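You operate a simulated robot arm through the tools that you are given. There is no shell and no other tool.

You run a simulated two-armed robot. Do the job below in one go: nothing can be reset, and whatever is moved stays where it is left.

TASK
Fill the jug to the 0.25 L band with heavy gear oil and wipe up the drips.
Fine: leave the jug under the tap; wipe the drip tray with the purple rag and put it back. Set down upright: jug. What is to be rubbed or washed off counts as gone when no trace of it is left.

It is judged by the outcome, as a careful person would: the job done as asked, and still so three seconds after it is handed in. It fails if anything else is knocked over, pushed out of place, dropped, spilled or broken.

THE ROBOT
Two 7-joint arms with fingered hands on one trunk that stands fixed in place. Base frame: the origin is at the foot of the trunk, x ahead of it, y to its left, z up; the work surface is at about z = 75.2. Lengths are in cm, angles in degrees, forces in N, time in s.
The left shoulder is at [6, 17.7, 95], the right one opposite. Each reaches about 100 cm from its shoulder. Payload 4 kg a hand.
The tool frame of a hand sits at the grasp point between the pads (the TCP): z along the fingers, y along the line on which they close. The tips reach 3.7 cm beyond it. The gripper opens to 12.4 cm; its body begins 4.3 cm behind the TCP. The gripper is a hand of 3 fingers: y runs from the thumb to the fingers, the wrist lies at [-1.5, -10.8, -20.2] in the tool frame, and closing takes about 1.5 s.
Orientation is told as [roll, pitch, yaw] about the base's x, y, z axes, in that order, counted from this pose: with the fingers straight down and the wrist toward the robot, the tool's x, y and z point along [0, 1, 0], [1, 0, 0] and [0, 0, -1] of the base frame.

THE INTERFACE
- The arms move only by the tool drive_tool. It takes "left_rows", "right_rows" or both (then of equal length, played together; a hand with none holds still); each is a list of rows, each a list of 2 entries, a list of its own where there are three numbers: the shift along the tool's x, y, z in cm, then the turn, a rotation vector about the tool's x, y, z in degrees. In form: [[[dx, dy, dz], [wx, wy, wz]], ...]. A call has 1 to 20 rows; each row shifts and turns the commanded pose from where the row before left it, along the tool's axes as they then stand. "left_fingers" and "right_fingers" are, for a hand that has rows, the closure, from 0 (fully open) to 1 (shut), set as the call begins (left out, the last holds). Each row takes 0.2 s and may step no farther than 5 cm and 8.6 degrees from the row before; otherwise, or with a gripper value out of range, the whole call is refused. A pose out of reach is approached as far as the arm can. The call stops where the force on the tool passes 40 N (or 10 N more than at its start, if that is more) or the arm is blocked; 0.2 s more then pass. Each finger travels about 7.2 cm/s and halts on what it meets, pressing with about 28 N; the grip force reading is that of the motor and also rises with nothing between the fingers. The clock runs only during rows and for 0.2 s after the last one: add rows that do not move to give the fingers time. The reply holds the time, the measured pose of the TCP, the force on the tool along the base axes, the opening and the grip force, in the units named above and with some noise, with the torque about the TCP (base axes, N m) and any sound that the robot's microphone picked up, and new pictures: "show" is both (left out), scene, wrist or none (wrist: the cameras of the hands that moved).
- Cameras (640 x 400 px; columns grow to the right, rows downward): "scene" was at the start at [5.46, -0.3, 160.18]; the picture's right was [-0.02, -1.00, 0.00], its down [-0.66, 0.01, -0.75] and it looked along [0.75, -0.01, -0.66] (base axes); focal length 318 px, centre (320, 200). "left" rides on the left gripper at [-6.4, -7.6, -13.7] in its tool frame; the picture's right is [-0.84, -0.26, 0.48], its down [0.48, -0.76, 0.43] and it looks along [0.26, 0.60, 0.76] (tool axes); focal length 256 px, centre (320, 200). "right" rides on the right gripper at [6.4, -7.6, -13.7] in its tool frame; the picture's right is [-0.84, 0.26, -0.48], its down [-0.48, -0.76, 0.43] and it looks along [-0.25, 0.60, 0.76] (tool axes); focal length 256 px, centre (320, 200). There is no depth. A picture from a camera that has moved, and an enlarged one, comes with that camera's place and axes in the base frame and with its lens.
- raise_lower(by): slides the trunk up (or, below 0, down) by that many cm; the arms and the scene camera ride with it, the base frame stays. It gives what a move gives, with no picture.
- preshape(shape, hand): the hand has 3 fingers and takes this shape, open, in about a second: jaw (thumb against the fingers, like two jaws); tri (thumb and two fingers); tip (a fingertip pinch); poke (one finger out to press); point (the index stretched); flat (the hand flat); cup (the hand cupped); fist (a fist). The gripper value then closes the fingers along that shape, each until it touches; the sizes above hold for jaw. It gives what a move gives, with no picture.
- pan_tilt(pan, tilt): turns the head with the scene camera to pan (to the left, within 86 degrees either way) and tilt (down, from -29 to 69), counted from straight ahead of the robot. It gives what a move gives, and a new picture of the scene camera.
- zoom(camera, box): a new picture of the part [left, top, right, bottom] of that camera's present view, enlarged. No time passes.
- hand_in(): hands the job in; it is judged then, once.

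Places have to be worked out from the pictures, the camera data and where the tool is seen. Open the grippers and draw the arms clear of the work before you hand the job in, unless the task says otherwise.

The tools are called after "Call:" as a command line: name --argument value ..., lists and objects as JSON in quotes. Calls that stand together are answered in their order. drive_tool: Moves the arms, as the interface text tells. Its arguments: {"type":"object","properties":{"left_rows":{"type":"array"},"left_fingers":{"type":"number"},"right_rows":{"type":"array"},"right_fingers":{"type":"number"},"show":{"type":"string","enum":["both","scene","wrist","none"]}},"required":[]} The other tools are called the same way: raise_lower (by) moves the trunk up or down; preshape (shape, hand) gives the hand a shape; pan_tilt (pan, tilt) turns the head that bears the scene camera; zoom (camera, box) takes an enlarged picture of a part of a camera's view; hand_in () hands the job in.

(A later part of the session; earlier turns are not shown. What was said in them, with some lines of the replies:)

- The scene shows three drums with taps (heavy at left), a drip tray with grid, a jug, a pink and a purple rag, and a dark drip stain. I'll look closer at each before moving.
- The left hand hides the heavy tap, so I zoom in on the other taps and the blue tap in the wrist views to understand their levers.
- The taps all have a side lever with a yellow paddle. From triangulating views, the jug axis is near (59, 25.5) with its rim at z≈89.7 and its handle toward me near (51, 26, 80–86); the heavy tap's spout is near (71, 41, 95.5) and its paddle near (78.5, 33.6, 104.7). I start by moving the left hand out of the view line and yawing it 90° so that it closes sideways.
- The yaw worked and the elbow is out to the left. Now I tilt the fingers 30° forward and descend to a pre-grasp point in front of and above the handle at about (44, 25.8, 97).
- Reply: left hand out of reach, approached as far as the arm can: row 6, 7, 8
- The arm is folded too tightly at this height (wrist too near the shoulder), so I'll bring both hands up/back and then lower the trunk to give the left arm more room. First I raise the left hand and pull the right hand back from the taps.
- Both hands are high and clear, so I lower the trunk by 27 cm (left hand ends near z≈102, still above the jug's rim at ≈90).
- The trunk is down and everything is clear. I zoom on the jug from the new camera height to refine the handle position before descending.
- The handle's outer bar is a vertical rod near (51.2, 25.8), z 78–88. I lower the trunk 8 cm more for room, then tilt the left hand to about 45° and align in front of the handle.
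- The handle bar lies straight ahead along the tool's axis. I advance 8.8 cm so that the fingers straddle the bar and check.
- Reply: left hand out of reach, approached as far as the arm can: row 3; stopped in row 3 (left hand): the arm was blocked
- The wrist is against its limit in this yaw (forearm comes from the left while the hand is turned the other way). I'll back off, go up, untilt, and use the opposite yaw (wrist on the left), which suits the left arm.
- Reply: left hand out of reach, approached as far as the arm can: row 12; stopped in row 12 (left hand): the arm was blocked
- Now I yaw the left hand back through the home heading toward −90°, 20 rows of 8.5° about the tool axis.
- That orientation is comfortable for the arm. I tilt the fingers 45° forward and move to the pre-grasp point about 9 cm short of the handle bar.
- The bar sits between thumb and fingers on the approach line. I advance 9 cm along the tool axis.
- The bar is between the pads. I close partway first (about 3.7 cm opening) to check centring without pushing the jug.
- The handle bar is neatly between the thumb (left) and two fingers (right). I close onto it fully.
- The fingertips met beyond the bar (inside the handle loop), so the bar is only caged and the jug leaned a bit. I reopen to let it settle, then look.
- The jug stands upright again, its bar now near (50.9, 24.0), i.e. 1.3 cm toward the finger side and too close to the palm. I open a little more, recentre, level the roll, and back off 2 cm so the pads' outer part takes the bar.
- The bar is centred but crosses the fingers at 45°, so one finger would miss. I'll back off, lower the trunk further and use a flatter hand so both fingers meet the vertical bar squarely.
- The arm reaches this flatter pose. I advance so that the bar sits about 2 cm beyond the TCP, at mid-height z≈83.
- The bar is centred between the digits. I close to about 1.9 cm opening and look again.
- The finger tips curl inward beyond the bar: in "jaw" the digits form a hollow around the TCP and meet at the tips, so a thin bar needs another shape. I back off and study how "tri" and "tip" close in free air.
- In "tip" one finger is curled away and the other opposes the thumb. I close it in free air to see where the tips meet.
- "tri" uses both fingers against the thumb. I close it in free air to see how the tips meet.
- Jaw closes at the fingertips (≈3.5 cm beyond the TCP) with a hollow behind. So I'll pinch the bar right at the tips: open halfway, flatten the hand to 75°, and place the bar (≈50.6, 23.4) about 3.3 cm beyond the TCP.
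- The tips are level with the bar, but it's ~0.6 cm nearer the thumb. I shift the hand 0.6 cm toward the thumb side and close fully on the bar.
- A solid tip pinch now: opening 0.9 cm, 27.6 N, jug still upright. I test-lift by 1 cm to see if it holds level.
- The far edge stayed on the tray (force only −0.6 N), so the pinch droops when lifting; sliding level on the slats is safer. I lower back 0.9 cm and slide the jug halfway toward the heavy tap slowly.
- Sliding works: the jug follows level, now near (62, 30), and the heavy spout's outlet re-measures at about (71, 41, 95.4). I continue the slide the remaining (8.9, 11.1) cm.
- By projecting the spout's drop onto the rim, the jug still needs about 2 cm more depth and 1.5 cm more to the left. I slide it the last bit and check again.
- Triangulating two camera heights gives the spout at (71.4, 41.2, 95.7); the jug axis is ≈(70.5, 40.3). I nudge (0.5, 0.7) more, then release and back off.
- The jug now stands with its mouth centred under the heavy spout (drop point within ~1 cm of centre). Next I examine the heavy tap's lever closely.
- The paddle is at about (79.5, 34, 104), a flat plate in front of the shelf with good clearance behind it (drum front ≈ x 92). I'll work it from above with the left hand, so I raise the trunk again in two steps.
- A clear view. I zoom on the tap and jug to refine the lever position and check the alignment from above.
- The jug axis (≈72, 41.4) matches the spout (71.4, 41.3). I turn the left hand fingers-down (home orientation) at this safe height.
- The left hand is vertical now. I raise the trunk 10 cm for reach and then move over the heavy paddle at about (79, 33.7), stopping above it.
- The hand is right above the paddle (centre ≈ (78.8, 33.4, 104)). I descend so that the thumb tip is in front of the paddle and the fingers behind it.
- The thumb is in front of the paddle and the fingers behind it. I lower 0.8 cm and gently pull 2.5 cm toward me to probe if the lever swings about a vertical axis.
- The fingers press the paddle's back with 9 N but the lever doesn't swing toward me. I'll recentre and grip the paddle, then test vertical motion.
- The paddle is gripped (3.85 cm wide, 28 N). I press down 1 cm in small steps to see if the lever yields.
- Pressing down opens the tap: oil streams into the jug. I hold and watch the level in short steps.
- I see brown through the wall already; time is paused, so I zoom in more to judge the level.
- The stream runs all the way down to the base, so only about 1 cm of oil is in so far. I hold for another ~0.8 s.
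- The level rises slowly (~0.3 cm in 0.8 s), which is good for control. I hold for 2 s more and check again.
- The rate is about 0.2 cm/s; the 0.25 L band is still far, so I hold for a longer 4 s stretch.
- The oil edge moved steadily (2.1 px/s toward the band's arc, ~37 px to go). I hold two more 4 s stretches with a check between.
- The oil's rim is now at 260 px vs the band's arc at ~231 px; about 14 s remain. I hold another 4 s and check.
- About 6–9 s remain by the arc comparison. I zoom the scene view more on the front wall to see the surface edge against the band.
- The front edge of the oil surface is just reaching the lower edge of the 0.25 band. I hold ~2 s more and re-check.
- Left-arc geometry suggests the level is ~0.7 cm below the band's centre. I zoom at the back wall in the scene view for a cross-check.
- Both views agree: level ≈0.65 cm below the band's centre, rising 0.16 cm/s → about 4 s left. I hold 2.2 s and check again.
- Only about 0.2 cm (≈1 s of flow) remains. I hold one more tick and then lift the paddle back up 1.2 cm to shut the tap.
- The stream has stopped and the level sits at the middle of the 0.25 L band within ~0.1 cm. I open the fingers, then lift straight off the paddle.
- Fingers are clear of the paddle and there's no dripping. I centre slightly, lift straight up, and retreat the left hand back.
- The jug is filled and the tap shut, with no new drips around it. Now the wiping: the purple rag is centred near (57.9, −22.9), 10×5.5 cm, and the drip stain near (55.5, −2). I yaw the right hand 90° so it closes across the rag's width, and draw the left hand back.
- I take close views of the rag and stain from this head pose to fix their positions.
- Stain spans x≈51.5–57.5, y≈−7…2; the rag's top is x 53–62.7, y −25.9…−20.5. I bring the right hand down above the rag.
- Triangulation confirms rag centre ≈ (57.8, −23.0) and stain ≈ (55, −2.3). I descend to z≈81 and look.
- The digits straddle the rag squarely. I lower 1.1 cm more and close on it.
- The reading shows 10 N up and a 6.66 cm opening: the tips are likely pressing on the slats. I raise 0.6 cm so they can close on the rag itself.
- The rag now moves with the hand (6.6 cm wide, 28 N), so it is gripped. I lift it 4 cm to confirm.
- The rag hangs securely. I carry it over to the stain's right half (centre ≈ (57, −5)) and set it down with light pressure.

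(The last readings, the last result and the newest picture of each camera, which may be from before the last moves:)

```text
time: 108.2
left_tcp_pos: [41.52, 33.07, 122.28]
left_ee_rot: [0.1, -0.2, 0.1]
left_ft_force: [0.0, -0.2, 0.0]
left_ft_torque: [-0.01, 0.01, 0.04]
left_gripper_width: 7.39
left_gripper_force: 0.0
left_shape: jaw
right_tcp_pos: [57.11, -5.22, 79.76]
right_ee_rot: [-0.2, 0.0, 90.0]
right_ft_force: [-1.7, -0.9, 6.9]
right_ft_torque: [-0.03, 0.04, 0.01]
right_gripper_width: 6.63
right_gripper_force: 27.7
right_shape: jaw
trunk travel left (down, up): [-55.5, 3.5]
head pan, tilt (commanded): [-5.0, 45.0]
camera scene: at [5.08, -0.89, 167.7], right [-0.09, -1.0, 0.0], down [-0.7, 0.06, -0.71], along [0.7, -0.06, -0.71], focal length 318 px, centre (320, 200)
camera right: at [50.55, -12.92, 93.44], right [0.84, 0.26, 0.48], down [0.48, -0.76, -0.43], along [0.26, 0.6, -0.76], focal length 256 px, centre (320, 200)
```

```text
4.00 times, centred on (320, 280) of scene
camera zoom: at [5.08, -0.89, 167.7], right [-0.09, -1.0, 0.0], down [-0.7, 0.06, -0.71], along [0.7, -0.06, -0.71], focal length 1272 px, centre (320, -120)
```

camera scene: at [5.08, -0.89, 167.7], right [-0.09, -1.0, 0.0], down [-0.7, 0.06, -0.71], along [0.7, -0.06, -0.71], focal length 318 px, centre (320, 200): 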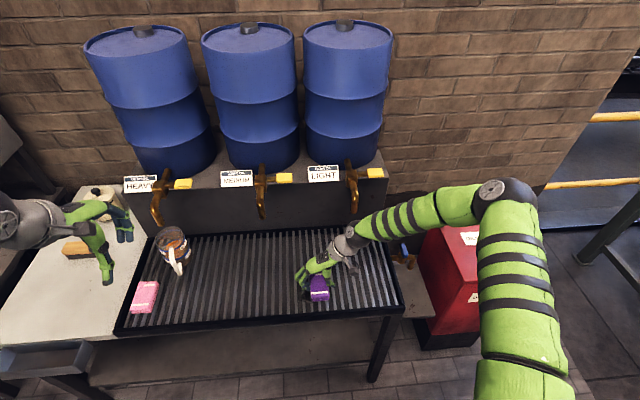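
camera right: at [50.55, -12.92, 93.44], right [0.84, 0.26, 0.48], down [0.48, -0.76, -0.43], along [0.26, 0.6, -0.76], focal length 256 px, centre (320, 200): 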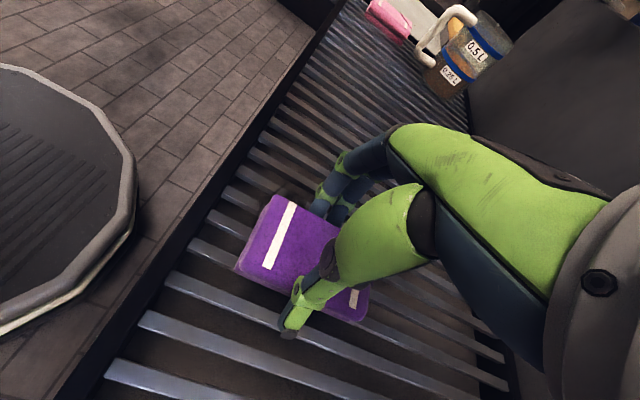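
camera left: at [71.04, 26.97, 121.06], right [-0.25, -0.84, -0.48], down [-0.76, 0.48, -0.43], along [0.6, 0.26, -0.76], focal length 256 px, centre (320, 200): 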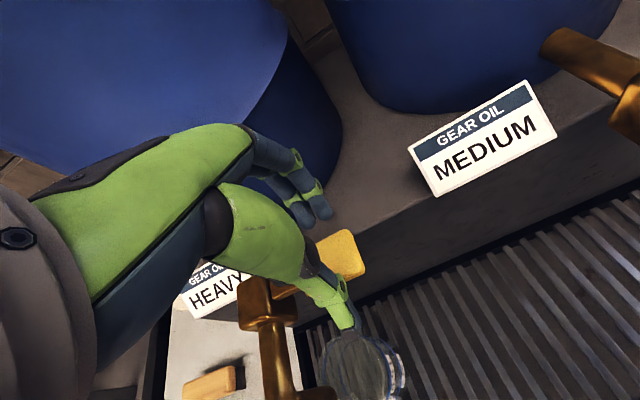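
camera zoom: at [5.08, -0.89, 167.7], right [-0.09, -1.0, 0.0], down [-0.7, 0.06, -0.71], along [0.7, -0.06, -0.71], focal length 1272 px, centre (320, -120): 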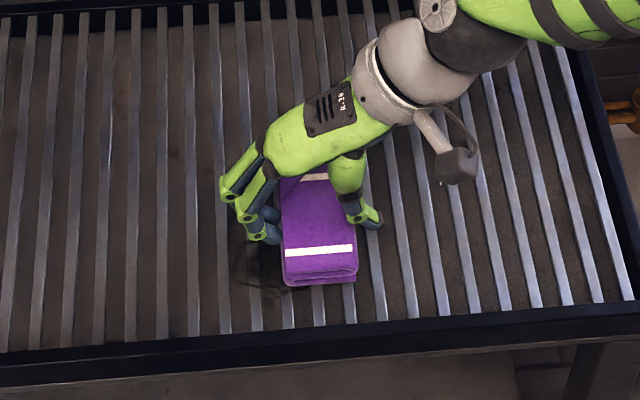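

The rag rests on the stain's right side with ~7 N. I rub back and forth along the slats (x 54–60).

Call:
drive_tool --right_rows '[[[0, 0, 0.2], [0, 0, 0]], [[1, 0, 0], [0, 0, 0]], [[1, 0, 0], [0, 0, 0]], [[1, 0, 0], [0, 0, 0]], [[-1, 0, 0], [0, 0, 0]], [[-1, 0, 0], [0, 0, 0]], [[-1, 0, 0], [0, 0, 0]], [[-1, 0, 0], [0, 0, 0]], [[-1, 0, 0], [0, 0, 0]], [[1, 0, 0], [0, 0, 0]], [[1, 0, 0], [0, 0, 0]], [[1, 0, 0], [0, 0, 0]], [[1, 0, 0], [0, 0, 0]], [[1, 0, 0], [0, 0, 0]], [[-1, 0, 0], [0, 0, 0]], [[-1, 0, 0], [0, 0, 0]], [[-1, 0, 0], [0, 0, 0]]]' --show "none"

Call:
zoom --camera "scene" --box '[260, 230, 380, 330]'

```text
time: 109.5
left_tcp_pos: [41.5, 33.07, 122.17]
left_ee_rot: [0.1, -0.1, 0.1]
left_ft_force: [0.5, -0.1, 0.9]
left_ft_torque: [0.02, 0.0, -0.01]
left_gripper_width: 7.42
left_gripper_force: 0.0
left_shape: jaw
right_tcp_pos: [54.55, -4.83, 79.62]
right_ee_rot: [0.3, -0.1, 90.2]
right_ft_force: [-5.9, -6.9, 26.7]
right_ft_torque: [-0.28, 0.23, 0.27]
right_gripper_width: 7.42
right_gripper_force: 28.0
right_shape: jaw
trunk travel left (down, up): [-55.5, 3.5]
head pan, tilt (commanded): [-5.0, 45.0]
stopped in row 6 (right hand): the force on the tool passed its limit at 42 N (the readings are from after the stop); the commanded pose is now the measured one
```

```text
4.00 times, centred on (320, 280) of scene
camera zoom: at [4.96, -0.92, 167.67], right [-0.09, -1.0, 0.0], down [-0.7, 0.06, -0.71], along [0.71, -0.06, -0.71], focal length 1272 px, centre (320, -120)
```

zoom: 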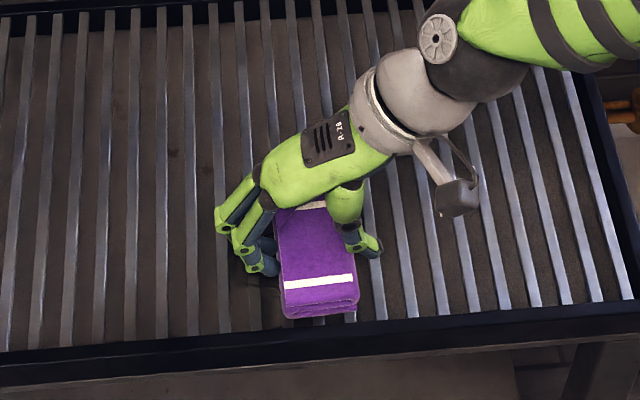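

The press got too strong (42 N stop). I ease up 0.4 cm and read the force.

Call:
drive_tool --right_rows '[[[0, 0, -0.4], [0, 0, 0]], [[0, 0, 0], [0, 0, 0]]]' --show "none"

Call:
zoom --camera "right" --box '[180, 160, 400, 380]'

```text
time: 110.1
left_tcp_pos: [41.52, 33.1, 122.13]
left_ee_rot: [0.1, -0.1, 0.0]
left_ft_force: [0.1, 0.7, 0.4]
left_ft_torque: [0.0, -0.03, 0.01]
left_gripper_width: 7.39
left_gripper_force: 0.1
left_shape: jaw
right_tcp_pos: [54.61, -4.87, 79.92]
right_ee_rot: [0.4, -0.1, 90.2]
right_ft_force: [-1.1, -0.1, 2.1]
right_ft_torque: [0.01, 0.05, 0.01]
right_gripper_width: 6.66
right_gripper_force: 27.9
right_shape: jaw
trunk travel left (down, up): [-55.5, 3.5]
head pan, tilt (commanded): [-5.0, 45.0]
```

```text
1.82 times, centred on (290, 270) of right
camera zoom: at [48.22, -12.56, 93.52], right [0.84, 0.26, 0.48], down [0.48, -0.76, -0.44], along [0.25, 0.6, -0.76], focal length 465 px, centre (374, 73)
```

zoom: 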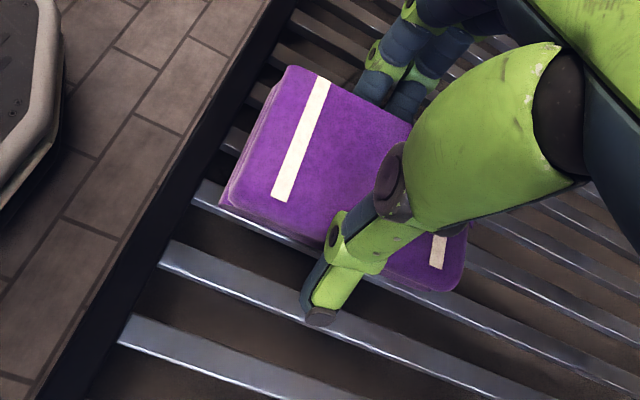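

Contact begins near z≈79.95 and is stiff, so I'll press only ~0.1 cm deep and rub again with shorter range.

Call:
drive_tool --right_rows '[[[0, 0, 0.08], [0, 0, 0]], [[-1, 0, 0], [0, 0, 0]], [[-1, 0, 0], [0, 0, 0]], [[-1, 0, 0], [0, 0, 0]], [[-1, 0, 0], [0, 0, 0]], [[-1, 0, 0], [0, 0, 0]], [[1, 0, 0], [0, 0, 0]], [[1, 0, 0], [0, 0, 0]], [[1, 0, 0], [0, 0, 0]], [[1, 0, 0], [0, 0, 0]], [[1, 0, 0], [0, 0, 0]], [[-1, 0, 0], [0, 0, 0]], [[-1, 0, 0], [0, 0, 0]], [[-1, 0, 0], [0, 0, 0]], [[-1, 0, 0], [0, 0, 0]], [[-1, 0, 0], [0, 0, 0]]]' --show "none"

Call:
zoom --camera "scene" --box '[260, 230, 380, 330]'

```text
time: 113.5
left_tcp_pos: [41.5, 33.23, 122.13]
left_ee_rot: [0.1, -0.1, 0.0]
left_ft_force: [-0.2, -0.1, -1.4]
left_ft_torque: [-0.01, 0.0, 0.05]
left_gripper_width: 7.43
left_gripper_force: 0.1
left_shape: jaw
right_tcp_pos: [59.56, -4.95, 79.68]
right_ee_rot: [0.2, -0.1, 90.2]
right_ft_force: [-5.1, 0.5, 18.7]
right_ft_torque: [-0.02, 0.16, 0.0]
right_gripper_width: 7.42
right_gripper_force: 27.8
right_shape: jaw
trunk travel left (down, up): [-55.5, 3.5]
head pan, tilt (commanded): [-5.0, 45.0]
```

```text
4.00 times, centred on (320, 280) of scene
camera zoom: at [5.02, -0.86, 167.69], right [-0.09, -1.0, 0.0], down [-0.7, 0.06, -0.71], along [0.71, -0.06, -0.71], focal length 1272 px, centre (320, -120)
```

zoom: 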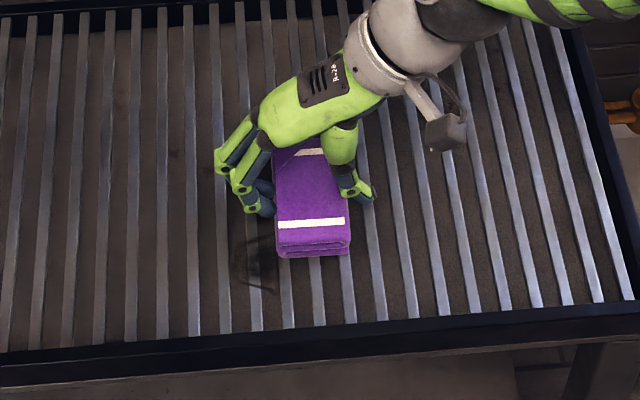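

The right part of the stain is gone; the left part remains. I lift slightly, shift 5 cm left to (56.5, 0), and rub there.

Call:
drive_tool --right_rows '[[[0, 0, -1.2], [0, 0, 0]], [[1.5, 2.4, 0], [0, 0, 0]], [[1.5, 2.4, 0], [0, 0, 0]], [[0, 0, 0], [0, 0, 0]], [[0, 0, 0.6], [0, 0, 0]], [[0, 0, 0.4], [0, 0, 0]]]' --show "none"

Call:
zoom --camera "scene" --box '[260, 230, 380, 330]'

```text
time: 114.9
left_tcp_pos: [41.6, 33.13, 122.1]
left_ee_rot: [0.1, -0.1, -0.1]
left_ft_force: [-0.9, -0.1, 0.1]
left_ft_torque: [0.04, -0.01, -0.02]
left_gripper_width: 7.41
left_gripper_force: 0.0
left_shape: jaw
right_tcp_pos: [56.62, -0.07, 79.75]
right_ee_rot: [0.5, 0.0, 90.1]
right_ft_force: [0.4, 0.3, -0.8]
right_ft_torque: [0.02, -0.02, -0.01]
right_gripper_width: 6.61
right_gripper_force: 28.1
right_shape: jaw
trunk travel left (down, up): [-55.5, 3.5]
head pan, tilt (commanded): [-5.0, 45.0]
```

```text
4.00 times, centred on (320, 280) of scene
camera zoom: at [5.18, -0.88, 167.67], right [-0.09, -1.0, 0.0], down [-0.7, 0.06, -0.71], along [0.7, -0.06, -0.71], focal length 1272 px, centre (320, -120)
```

zoom: 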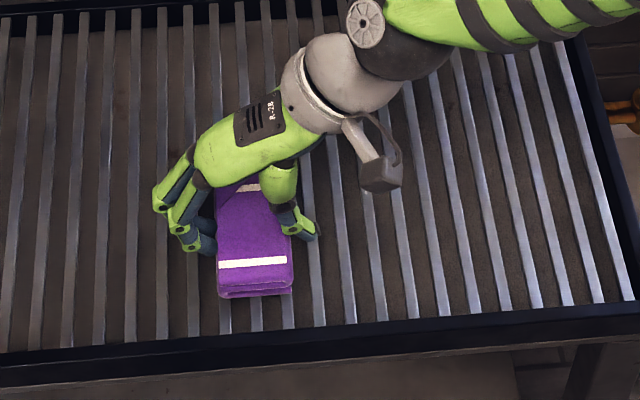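

No contact yet here (−0.8 N), so I lower in small steps until I feel a light press.

Call:
drive_tool --right_rows '[[[0, 0, 0.1], [0, 0, 0]], [[0, 0, 0.1], [0, 0, 0]]]' --show "none"

```text
time: 115.5
left_tcp_pos: [41.55, 33.03, 122.06]
left_ee_rot: [0.1, -0.1, 0.2]
left_ft_force: [-0.2, 0.4, 0.1]
left_ft_torque: [-0.02, 0.01, -0.01]
left_gripper_width: 7.4
left_gripper_force: 0.1
left_shape: jaw
right_tcp_pos: [56.5, 0.03, 79.83]
right_ee_rot: [0.4, 0.0, 90.2]
right_ft_force: [-1.9, -1.2, 4.3]
right_ft_torque: [-0.07, 0.01, 0.01]
right_gripper_width: 6.64
right_gripper_force: 28.1
right_shape: jaw
trunk travel left (down, up): [-55.5, 3.5]
head pan, tilt (commanded): [-5.0, 45.0]
```

Light contact, 4.3 N. I rub back and forth over the left half.

Call:
drive_tool --right_rows '[[[1, 0, 0], [0, 0, 0]], [[1, 0, 0], [0, 0, 0]], [[-1, 0, 0], [0, 0, 0]], [[-1, 0, 0], [0, 0, 0]], [[-1, 0, 0], [0, 0, 0]], [[-1, 0, 0], [0, 0, 0]], [[-1, 0, 0], [0, 0, 0]], [[1, 0, 0], [0, 0, 0]], [[1, 0, 0], [0, 0, 0]], [[1, 0, 0], [0, 0, 0]], [[1, 0, 0], [0, 0, 0]], [[1, 0, 0], [0, 0, 0]], [[-1, 0, 0], [0, 0, 0]], [[-1, 0, 0], [0, 0, 0]], [[-1, 0, 0], [0, 0, 0]], [[-1, 0, 0], [0, 0, 0]], [[-1, 0, 0], [0, 0, 0]]]' --show "none"

Call:
zoom --camera "scene" --box '[260, 230, 380, 330]'

```text
time: 119.1
left_tcp_pos: [41.54, 33.11, 122.25]
left_ee_rot: [0.1, -0.1, 0.1]
left_ft_force: [-0.5, -0.3, 1.1]
left_ft_torque: [-0.03, -0.02, -0.02]
left_gripper_width: 7.4
left_gripper_force: 0.0
left_shape: jaw
right_tcp_pos: [59.54, -0.16, 79.77]
right_ee_rot: [0.5, 0.0, 90.3]
right_ft_force: [-3.4, -0.2, 8.4]
right_ft_torque: [-0.03, 0.13, -0.04]
right_gripper_width: 6.63
right_gripper_force: 28.3
right_shape: jaw
trunk travel left (down, up): [-55.5, 3.5]
head pan, tilt (commanded): [-5.0, 45.0]
```

```text
4.00 times, centred on (320, 280) of scene
camera zoom: at [5.08, -0.87, 167.67], right [-0.09, -1.0, 0.0], down [-0.7, 0.06, -0.71], along [0.7, -0.06, -0.71], focal length 1272 px, centre (320, -120)
```

zoom: 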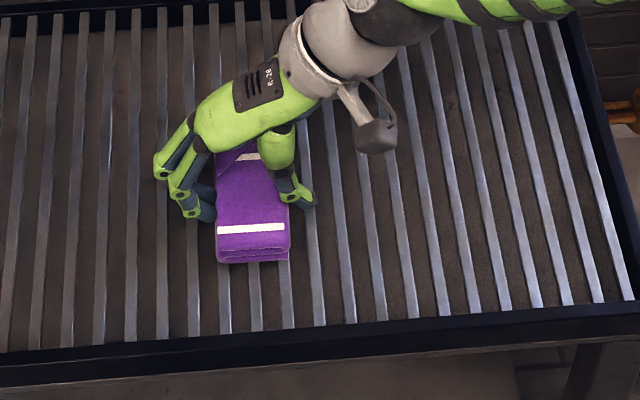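

No dark trace visible in front of the rag. I lift it and move it aside to inspect the whole spot.

Call:
drive_tool --right_rows '[[[0, 0, -2], [0, 0, 0]], [[0, 0, -2.5], [0, 0, 0]], [[0, -4, 0], [0, 0, 0]], [[0, -4, 0], [0, 0, 0]], [[0, -4, 0], [0, 0, 0]], [[0, -4, 0], [0, 0, 0]]]' --show "none"

Call:
zoom --camera "scene" --box '[260, 230, 380, 330]'

Call:
zoom --camera "scene" --box '[285, 270, 345, 315]'

Call:
zoom --camera "right" --box '[180, 0, 440, 220]'

```text
time: 120.5
left_tcp_pos: [41.48, 32.98, 122.07]
left_ee_rot: [0.0, 0.0, 0.3]
left_ft_force: [-0.6, -0.3, 0.9]
left_ft_torque: [0.02, -0.03, -0.03]
left_gripper_width: 7.42
left_gripper_force: 0.2
left_shape: jaw
right_tcp_pos: [59.88, -16.0, 84.32]
right_ee_rot: [0.5, -0.1, 90.3]
right_ft_force: [-0.3, -0.7, 0.1]
right_ft_torque: [-0.01, -0.03, -0.01]
right_gripper_width: 6.6
right_gripper_force: 27.9
right_shape: jaw
trunk travel left (down, up): [-55.5, 3.5]
head pan, tilt (commanded): [-5.0, 45.0]
```

```text
4.00 times, centred on (320, 280) of scene
camera zoom: at [5.15, -0.95, 167.67], right [-0.09, -1.0, 0.0], down [-0.7, 0.06, -0.71], along [0.7, -0.06, -0.71], focal length 1272 px, centre (320, -120)
```

zoom: 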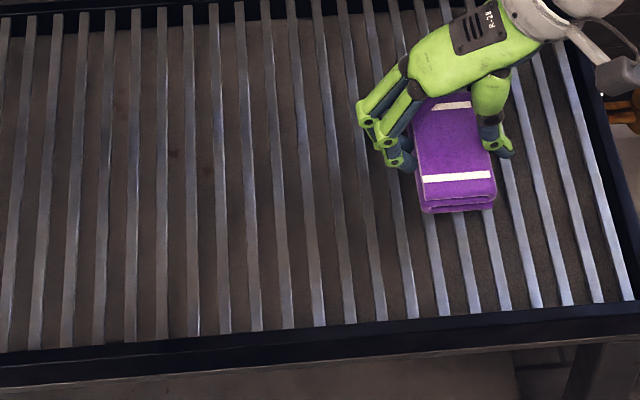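

```text
8.89 times, centred on (315, 292) of scene
camera zoom: at [5.15, -0.95, 167.67], right [-0.09, -1.0, 0.0], down [-0.7, 0.06, -0.71], along [0.7, -0.06, -0.71], focal length 2826 px, centre (364, -622)
```

zoom: 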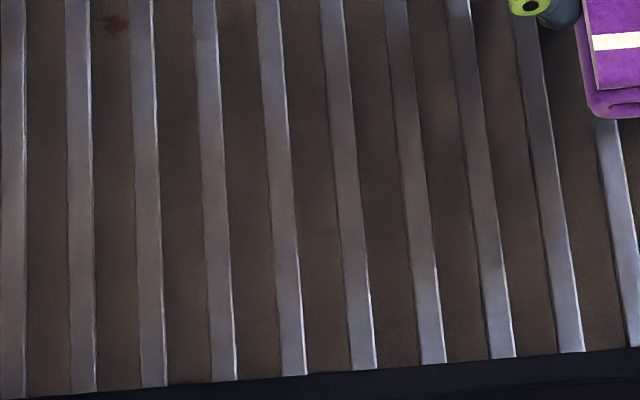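

```text
1.82 times, centred on (310, 110) of right
camera zoom: at [53.55, -23.83, 98.0], right [0.84, 0.26, 0.48], down [0.48, -0.76, -0.44], along [0.25, 0.6, -0.76], focal length 465 px, centre (338, 364)
```

zoom: 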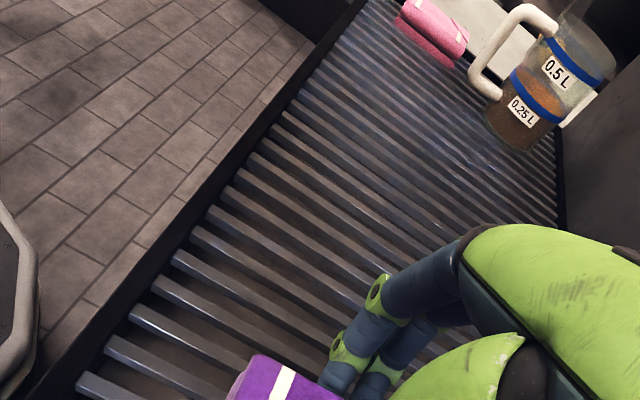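

The stain is completely gone. This wrist view also shows the jug from the side, so I zoom in to verify the level and look for drips around it.

Call:
zoom --camera "right" --box '[360, 0, 440, 60]'

Call:
zoom --camera "scene" --box '[120, 210, 240, 330]'

```text
6.67 times, centred on (400, 30) of right
camera zoom: at [53.55, -23.83, 98.0], right [0.84, 0.26, 0.48], down [0.48, -0.76, -0.44], along [0.25, 0.6, -0.76], focal length 1707 px, centre (-213, 1333)
```

zoom: 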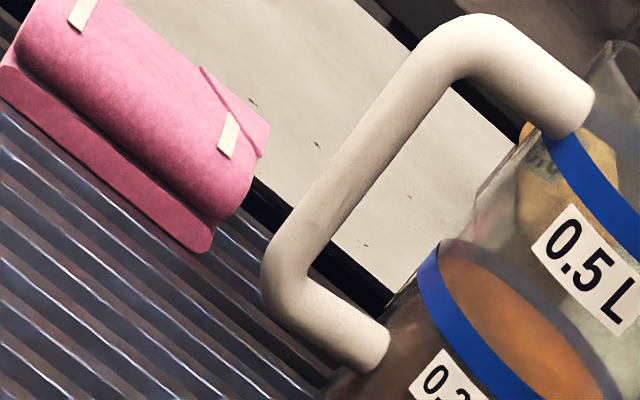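

```text
3.33 times, centred on (180, 270) of scene
camera zoom: at [5.15, -0.95, 167.67], right [-0.09, -1.0, 0.0], down [-0.7, 0.06, -0.71], along [0.7, -0.06, -0.71], focal length 1060 px, centre (787, -33)
```

zoom: 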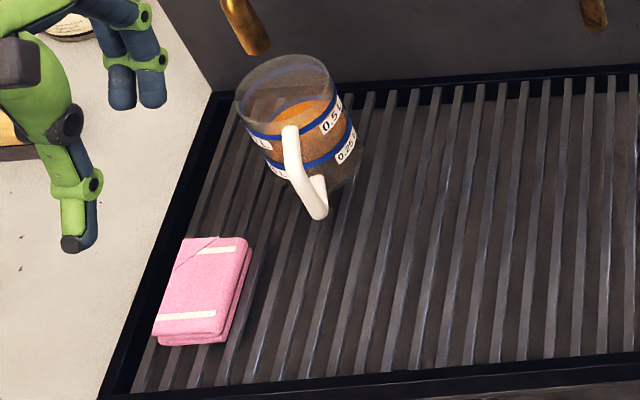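

Level is at the band and the tray near the jug is clean. Now I carry the rag back to its original place (TCP x 57.9, y −23.1) and lower it.

Call:
drive_tool --right_rows '[[[1.0, -3.55, 0], [0, 0, 0]], [[0.98, -3.55, 0], [0, 0, 0]], [[0, 0, 0], [0, 0, 0]], [[0, 0, 2], [0, 0, 0]], [[0, 0, 1.5], [0, 0, 0]], [[0, 0, 0.6], [0, 0, 0]], [[0, 0, 0.3], [0, 0, 0]]]' --show "none"

Call:
zoom --camera "scene" --box '[280, 240, 420, 330]'

Call:
zoom --camera "right" --box '[180, 160, 400, 380]'

```text
time: 122.1
left_tcp_pos: [41.61, 33.11, 122.13]
left_ee_rot: [0.0, 0.0, 0.0]
left_ft_force: [0.6, 0.4, 1.2]
left_ft_torque: [0.02, -0.01, -0.02]
left_gripper_width: 7.42
left_gripper_force: 0.1
left_shape: jaw
right_tcp_pos: [57.68, -23.12, 79.87]
right_ee_rot: [0.5, 0.0, 90.2]
right_ft_force: [-0.8, 0.5, -0.6]
right_ft_torque: [-0.01, 0.01, -0.01]
right_gripper_width: 6.6
right_gripper_force: 28.4
right_shape: jaw
trunk travel left (down, up): [-55.5, 3.5]
head pan, tilt (commanded): [-5.0, 45.0]
```

```text
4.44 times, centred on (350, 285) of scene
camera zoom: at [5.17, -0.88, 167.67], right [-0.09, -1.0, 0.0], down [-0.7, 0.06, -0.71], along [0.7, -0.06, -0.71], focal length 1413 px, centre (187, -178)
```

zoom: 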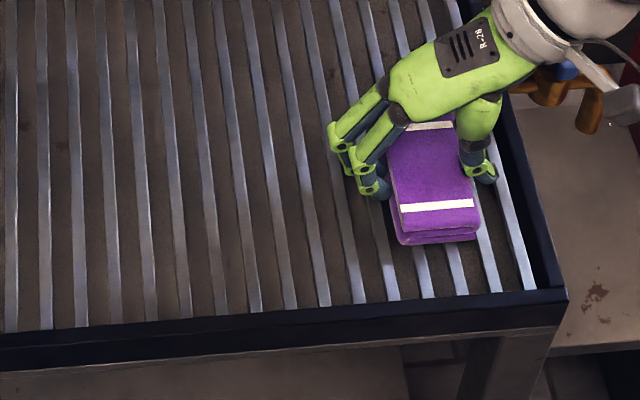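

```text
1.82 times, centred on (290, 270) of right
camera zoom: at [51.34, -30.79, 93.61], right [0.84, 0.26, 0.48], down [0.48, -0.76, -0.44], along [0.25, 0.6, -0.76], focal length 465 px, centre (374, 73)
```

zoom: 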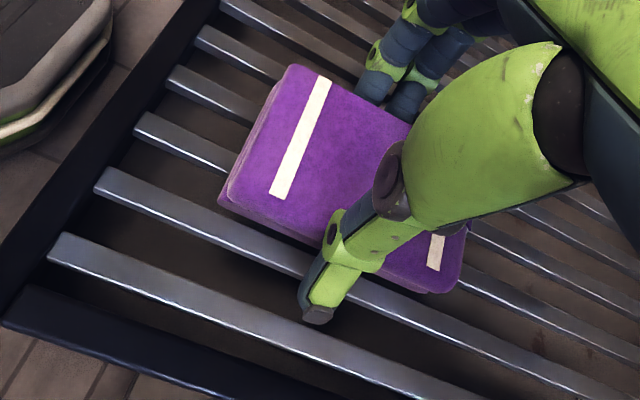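

The rag is back over its original spot to within a few millimetres. I lower the last 0.2 cm and open the fingers.

Call:
drive_tool --right_rows '[[[-0.15, 0, 0.15], [0, 0, 0]], [[0, 0, 0.1], [0, 0, 0]]]' --show "none"

Call:
drive_tool --right_rows '[[[0, 0, 0], [0, 0, 0]], [[0, 0, 0], [0, 0, 0]], [[0, 0, 0], [0, 0, 0]], [[0, 0, 0], [0, 0, 0]]]' --right_fingers 0.3 --show "none"

Call:
zoom --camera "scene" --box '[280, 240, 420, 330]'

Call:
zoom --camera "right" --box '[180, 160, 400, 380]'

```text
time: 122.7
left_tcp_pos: [41.45, 33.15, 122.14]
left_ee_rot: [0.1, -0.1, 0.1]
left_ft_force: [-0.5, 0.4, -0.2]
left_ft_torque: [-0.03, -0.02, 0.02]
left_gripper_width: 7.39
left_gripper_force: 0.1
left_shape: jaw
right_tcp_pos: [57.91, -23.01, 79.8]
right_ee_rot: [0.4, 0.0, 90.3]
right_ft_force: [-6.0, -1.4, 16.0]
right_ft_torque: [-0.07, 0.15, 0.11]
right_gripper_width: 6.63
right_gripper_force: 27.9
right_shape: jaw
trunk travel left (down, up): [-55.5, 3.5]
head pan, tilt (commanded): [-5.0, 45.0]
```

```text
time: 123.7
left_tcp_pos: [41.61, 33.11, 122.11]
left_ee_rot: [0.0, -0.1, 0.1]
left_ft_force: [0.5, -0.5, 1.1]
left_ft_torque: [0.01, 0.01, -0.05]
left_gripper_width: 7.41
left_gripper_force: 0.0
left_shape: jaw
right_tcp_pos: [57.97, -23.09, 79.58]
right_ee_rot: [0.5, 0.0, 90.2]
right_ft_force: [-0.5, -0.2, -0.6]
right_ft_torque: [0.02, 0.01, -0.01]
right_gripper_width: 8.67
right_gripper_force: 0.0
right_shape: jaw
trunk travel left (down, up): [-55.5, 3.5]
head pan, tilt (commanded): [-5.0, 45.0]
```

```text
4.44 times, centred on (350, 285) of scene
camera zoom: at [5.17, -0.88, 167.67], right [-0.09, -1.0, 0.0], down [-0.7, 0.06, -0.71], along [0.7, -0.06, -0.71], focal length 1413 px, centre (187, -178)
```

zoom: 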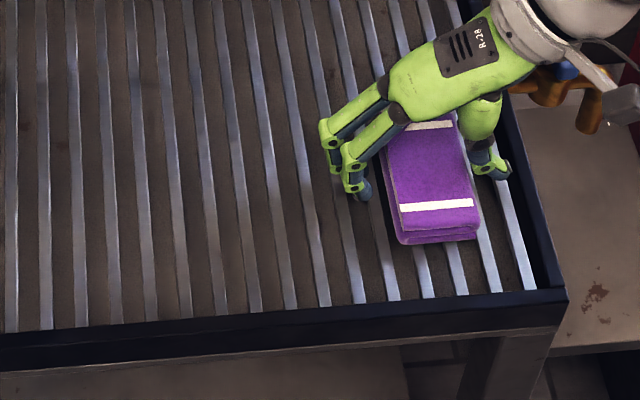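

```text
1.82 times, centred on (290, 270) of right
camera zoom: at [51.57, -30.84, 93.32], right [0.84, 0.26, 0.48], down [0.48, -0.76, -0.44], along [0.25, 0.6, -0.76], focal length 465 px, centre (374, 73)
```

zoom: 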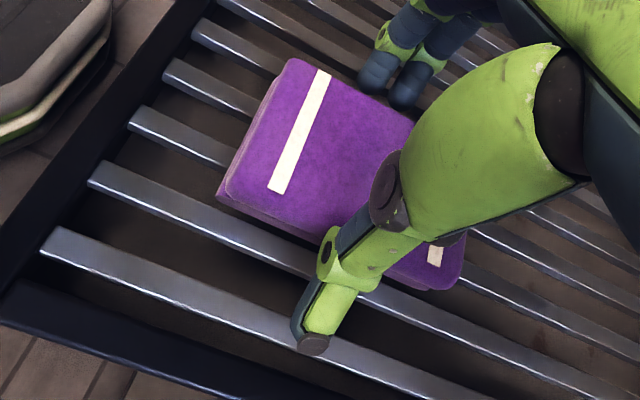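

The rag lies flat at its original place. I raise the right hand straight up and draw it back.

Call:
drive_tool --right_rows '[[[0, 0, -1.5], [0, 0, 0]], [[0, 0, -2], [0, 0, 0]], [[0, 0, -4], [0, 0, 0]], [[0, 0, -4.5], [0, 0, 0]], [[0, 0, -4.5], [0, 0, 0]], [[0, 0, -4.5], [0, 0, 0]], [[0, 0, -4.5], [0, 0, 0]], [[2, 0, -4.5], [0, 0, 0]], [[3, 0, -3], [0, 0, 0]], [[3, 0, -3], [0, 0, 0]]]' --right_fingers 0.2 --show "both"

Call:
zoom --camera "scene" --box '[280, 240, 420, 330]'

Call:
zoom --camera "scene" --box '[140, 215, 200, 275]'

```text
time: 125.9
left_tcp_pos: [41.37, 33.32, 122.14]
left_ee_rot: [0.0, -0.1, 0.1]
left_ft_force: [-0.2, -0.5, 0.2]
left_ft_torque: [-0.01, -0.03, -0.01]
left_gripper_width: 7.42
left_gripper_force: 0.1
left_shape: jaw
right_tcp_pos: [50.09, -23.15, 115.73]
right_ee_rot: [0.4, 0.1, 90.4]
right_ft_force: [-0.1, -0.6, -0.1]
right_ft_torque: [0.01, -0.02, -0.01]
right_gripper_width: 9.9
right_gripper_force: 0.1
right_shape: jaw
trunk travel left (down, up): [-55.5, 3.5]
head pan, tilt (commanded): [-5.0, 45.0]
camera scene: at [5.02, -0.79, 167.67], right [-0.09, -1.0, 0.0], down [-0.7, 0.06, -0.71], along [0.7, -0.06, -0.71], focal length 318 px, centre (320, 200)
camera right: at [43.69, -30.9, 129.36], right [0.84, 0.26, 0.48], down [0.48, -0.76, -0.44], along [0.25, 0.6, -0.76], focal length 256 px, centre (320, 200)
```

scene: 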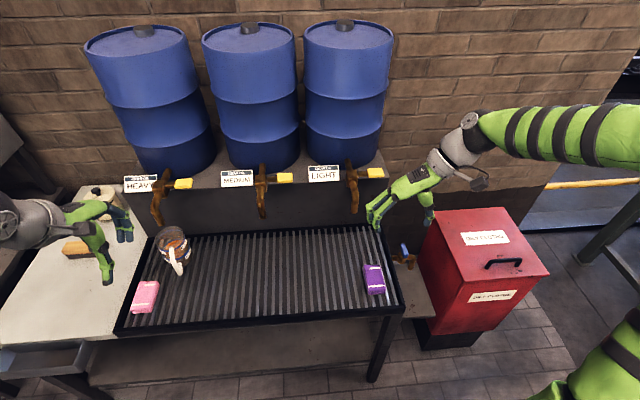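
right: 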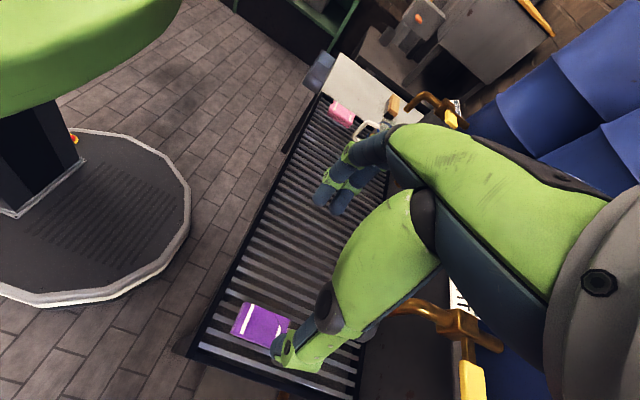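

```text
4.44 times, centred on (350, 285) of scene
camera zoom: at [5.02, -0.79, 167.67], right [-0.09, -1.0, 0.0], down [-0.7, 0.06, -0.71], along [0.7, -0.06, -0.71], focal length 1413 px, centre (187, -178)
```

zoom: 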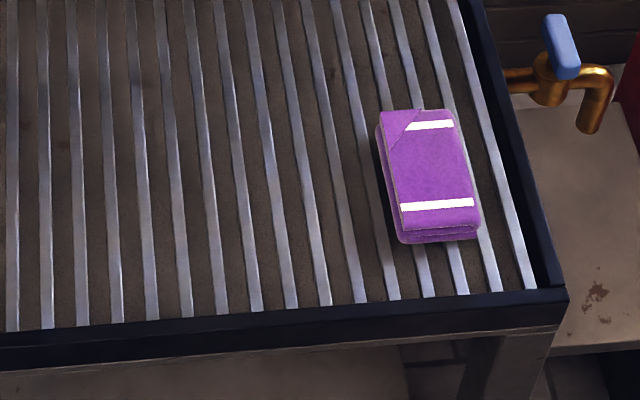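

```text
6.67 times, centred on (170, 245) of scene
camera zoom: at [5.02, -0.79, 167.67], right [-0.09, -1.0, 0.0], down [-0.7, 0.06, -0.71], along [0.7, -0.06, -0.71], focal length 2119 px, centre (1320, -100)
```

zoom: 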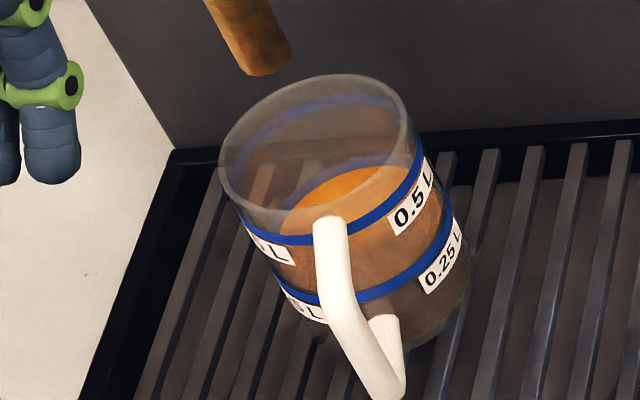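

The rag lies as at the start and the stain is gone. I open both grippers, draw both arms farther back, and do a final inspection of the whole tray.

Call:
drive_tool --right_rows '[[[2, 0, -2], [0, 0, 0]], [[2, 0, -2], [0, 0, 0]], [[2, 0, -2], [0, 0, 0]], [[2, 0, -2], [0, 0, 0]], [[1, 0, -2], [0, 0, 0]]]' --left_rows '[[[0, -0.5, -2], [0, 0, 0]], [[0, -0.5, -2], [0, 0, 0]], [[0, -0.5, -2], [0, 0, 0]], [[0, -0.5, -2], [0, 0, 0]], [[0, -0.5, -2], [0, 0, 0]]]' --left_fingers 0 --right_fingers 0 --show "scene"

Call:
zoom --camera "scene" --box '[120, 220, 270, 340]'

Call:
zoom --camera "scene" --box '[250, 220, 410, 330]'

Call:
zoom --camera "scene" --box '[110, 150, 210, 250]'

```text
time: 127.1
left_tcp_pos: [38.88, 33.1, 132.14]
left_ee_rot: [0.1, 0.0, 0.2]
left_ft_force: [-0.1, -0.8, 0.0]
left_ft_torque: [0.0, -0.02, 0.0]
left_gripper_width: 12.36
left_gripper_force: 0.0
left_shape: jaw
right_tcp_pos: [41.21, -23.39, 125.62]
right_ee_rot: [0.4, 0.0, 90.1]
right_ft_force: [0.4, 0.5, -0.7]
right_ft_torque: [0.01, 0.01, 0.0]
right_gripper_width: 12.36
right_gripper_force: 0.0
right_shape: jaw
trunk travel left (down, up): [-55.5, 3.5]
head pan, tilt (commanded): [-5.0, 45.0]
camera scene: at [5.08, -0.85, 167.67], right [-0.09, -1.0, 0.0], down [-0.7, 0.06, -0.71], along [0.7, -0.06, -0.71], focal length 318 px, centre (320, 200)
```

scene: 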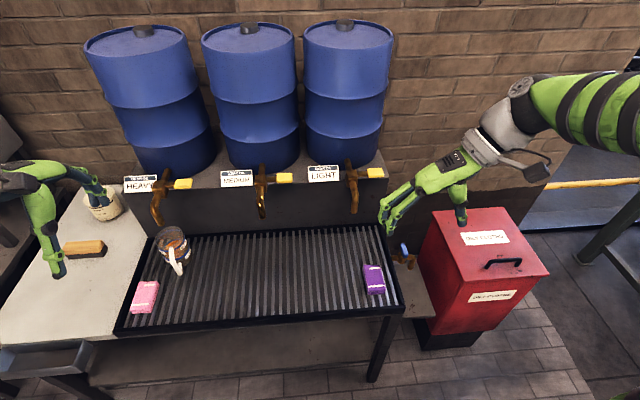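

```text
3.33 times, centred on (195, 280) of scene
camera zoom: at [5.08, -0.85, 167.67], right [-0.09, -1.0, 0.0], down [-0.7, 0.06, -0.71], along [0.7, -0.06, -0.71], focal length 1060 px, centre (737, -67)
```

zoom: 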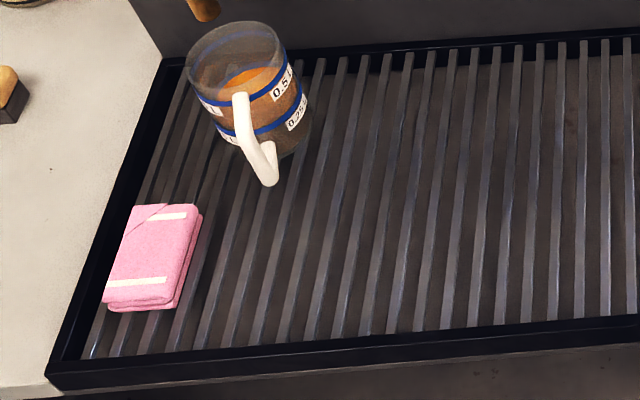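

```text
3.64 times, centred on (330, 275) of scene
camera zoom: at [5.08, -0.85, 167.67], right [-0.09, -1.0, 0.0], down [-0.7, 0.06, -0.71], along [0.7, -0.06, -0.71], focal length 1156 px, centre (284, -73)
```

zoom: 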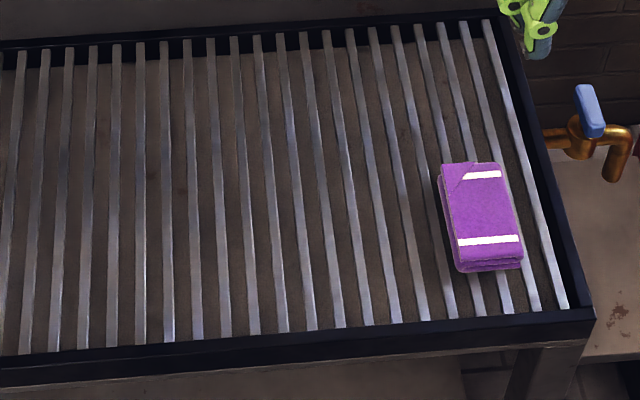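

```text
4.00 times, centred on (160, 200) of scene
camera zoom: at [5.08, -0.85, 167.67], right [-0.09, -1.0, 0.0], down [-0.7, 0.06, -0.71], along [0.7, -0.06, -0.71], focal length 1272 px, centre (960, 200)
```

zoom: 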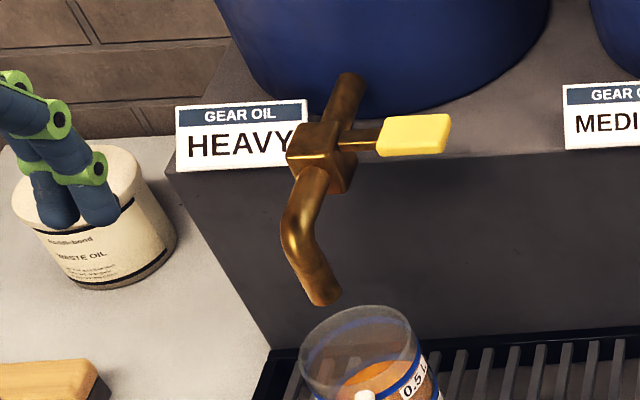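

The tray is clean and the heavy lever is back in its closed position. One last close look at the jug to be sure that the level hasn't crept since closing.

Call:
zoom --camera "scene" --box '[158, 226, 190, 252]'

```text
15.38 times, centred on (174, 239) of scene
camera zoom: at [5.08, -0.85, 167.67], right [-0.09, -1.0, 0.0], down [-0.7, 0.06, -0.71], along [0.7, -0.06, -0.71], focal length 4891 px, centre (2566, -400)
```

zoom: 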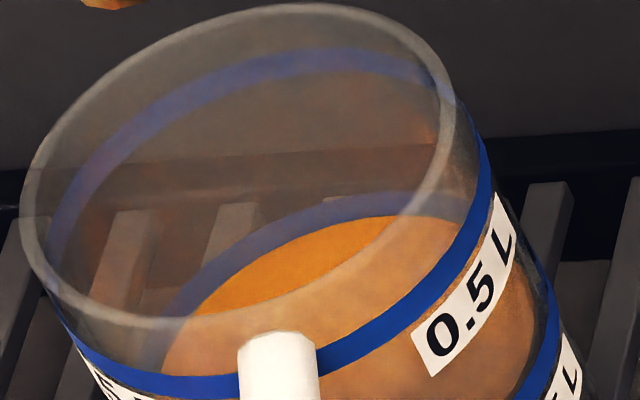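

The level is unchanged: the oil sits at the middle of the 0.25 L band, with no dripping. The jug stands upright under the heavy tap, the purple rag is back, and both arms are clear, so I hand the job in.

Call:
hand_in

```text
The job is handed in.
```

I filled the jug with heavy gear oil to the 0.25 L band, wiped the drip stain off the tray, and handed the job in. I have no result back from the judging.

- **Oil level:** it sits within about 0.1 cm of the middle of the band, judged from the scene and left wrist cameras. It had not moved when I looked again just before handing in.
- **Jug:** it stands upright under the heavy tap. I slid it there along the slats, because it tipped forward when I tried lifting it by the handle.
- **Tap:** the heavy lever is back in its closed position and nothing was dripping.
- **Tray:** no trace of the stain showed in the close-up pictures. A few faint brown specks remain; they were there at the start and look like rust on the tray floor, so I left them.
- **Purple rag:** it is back within a few millimetres of where it started.

While wiping, I once pressed too hard and the arm stopped itself at 42 N. I eased off and finished with lighter strokes. Both grippers are open and the arms are clear of the work.
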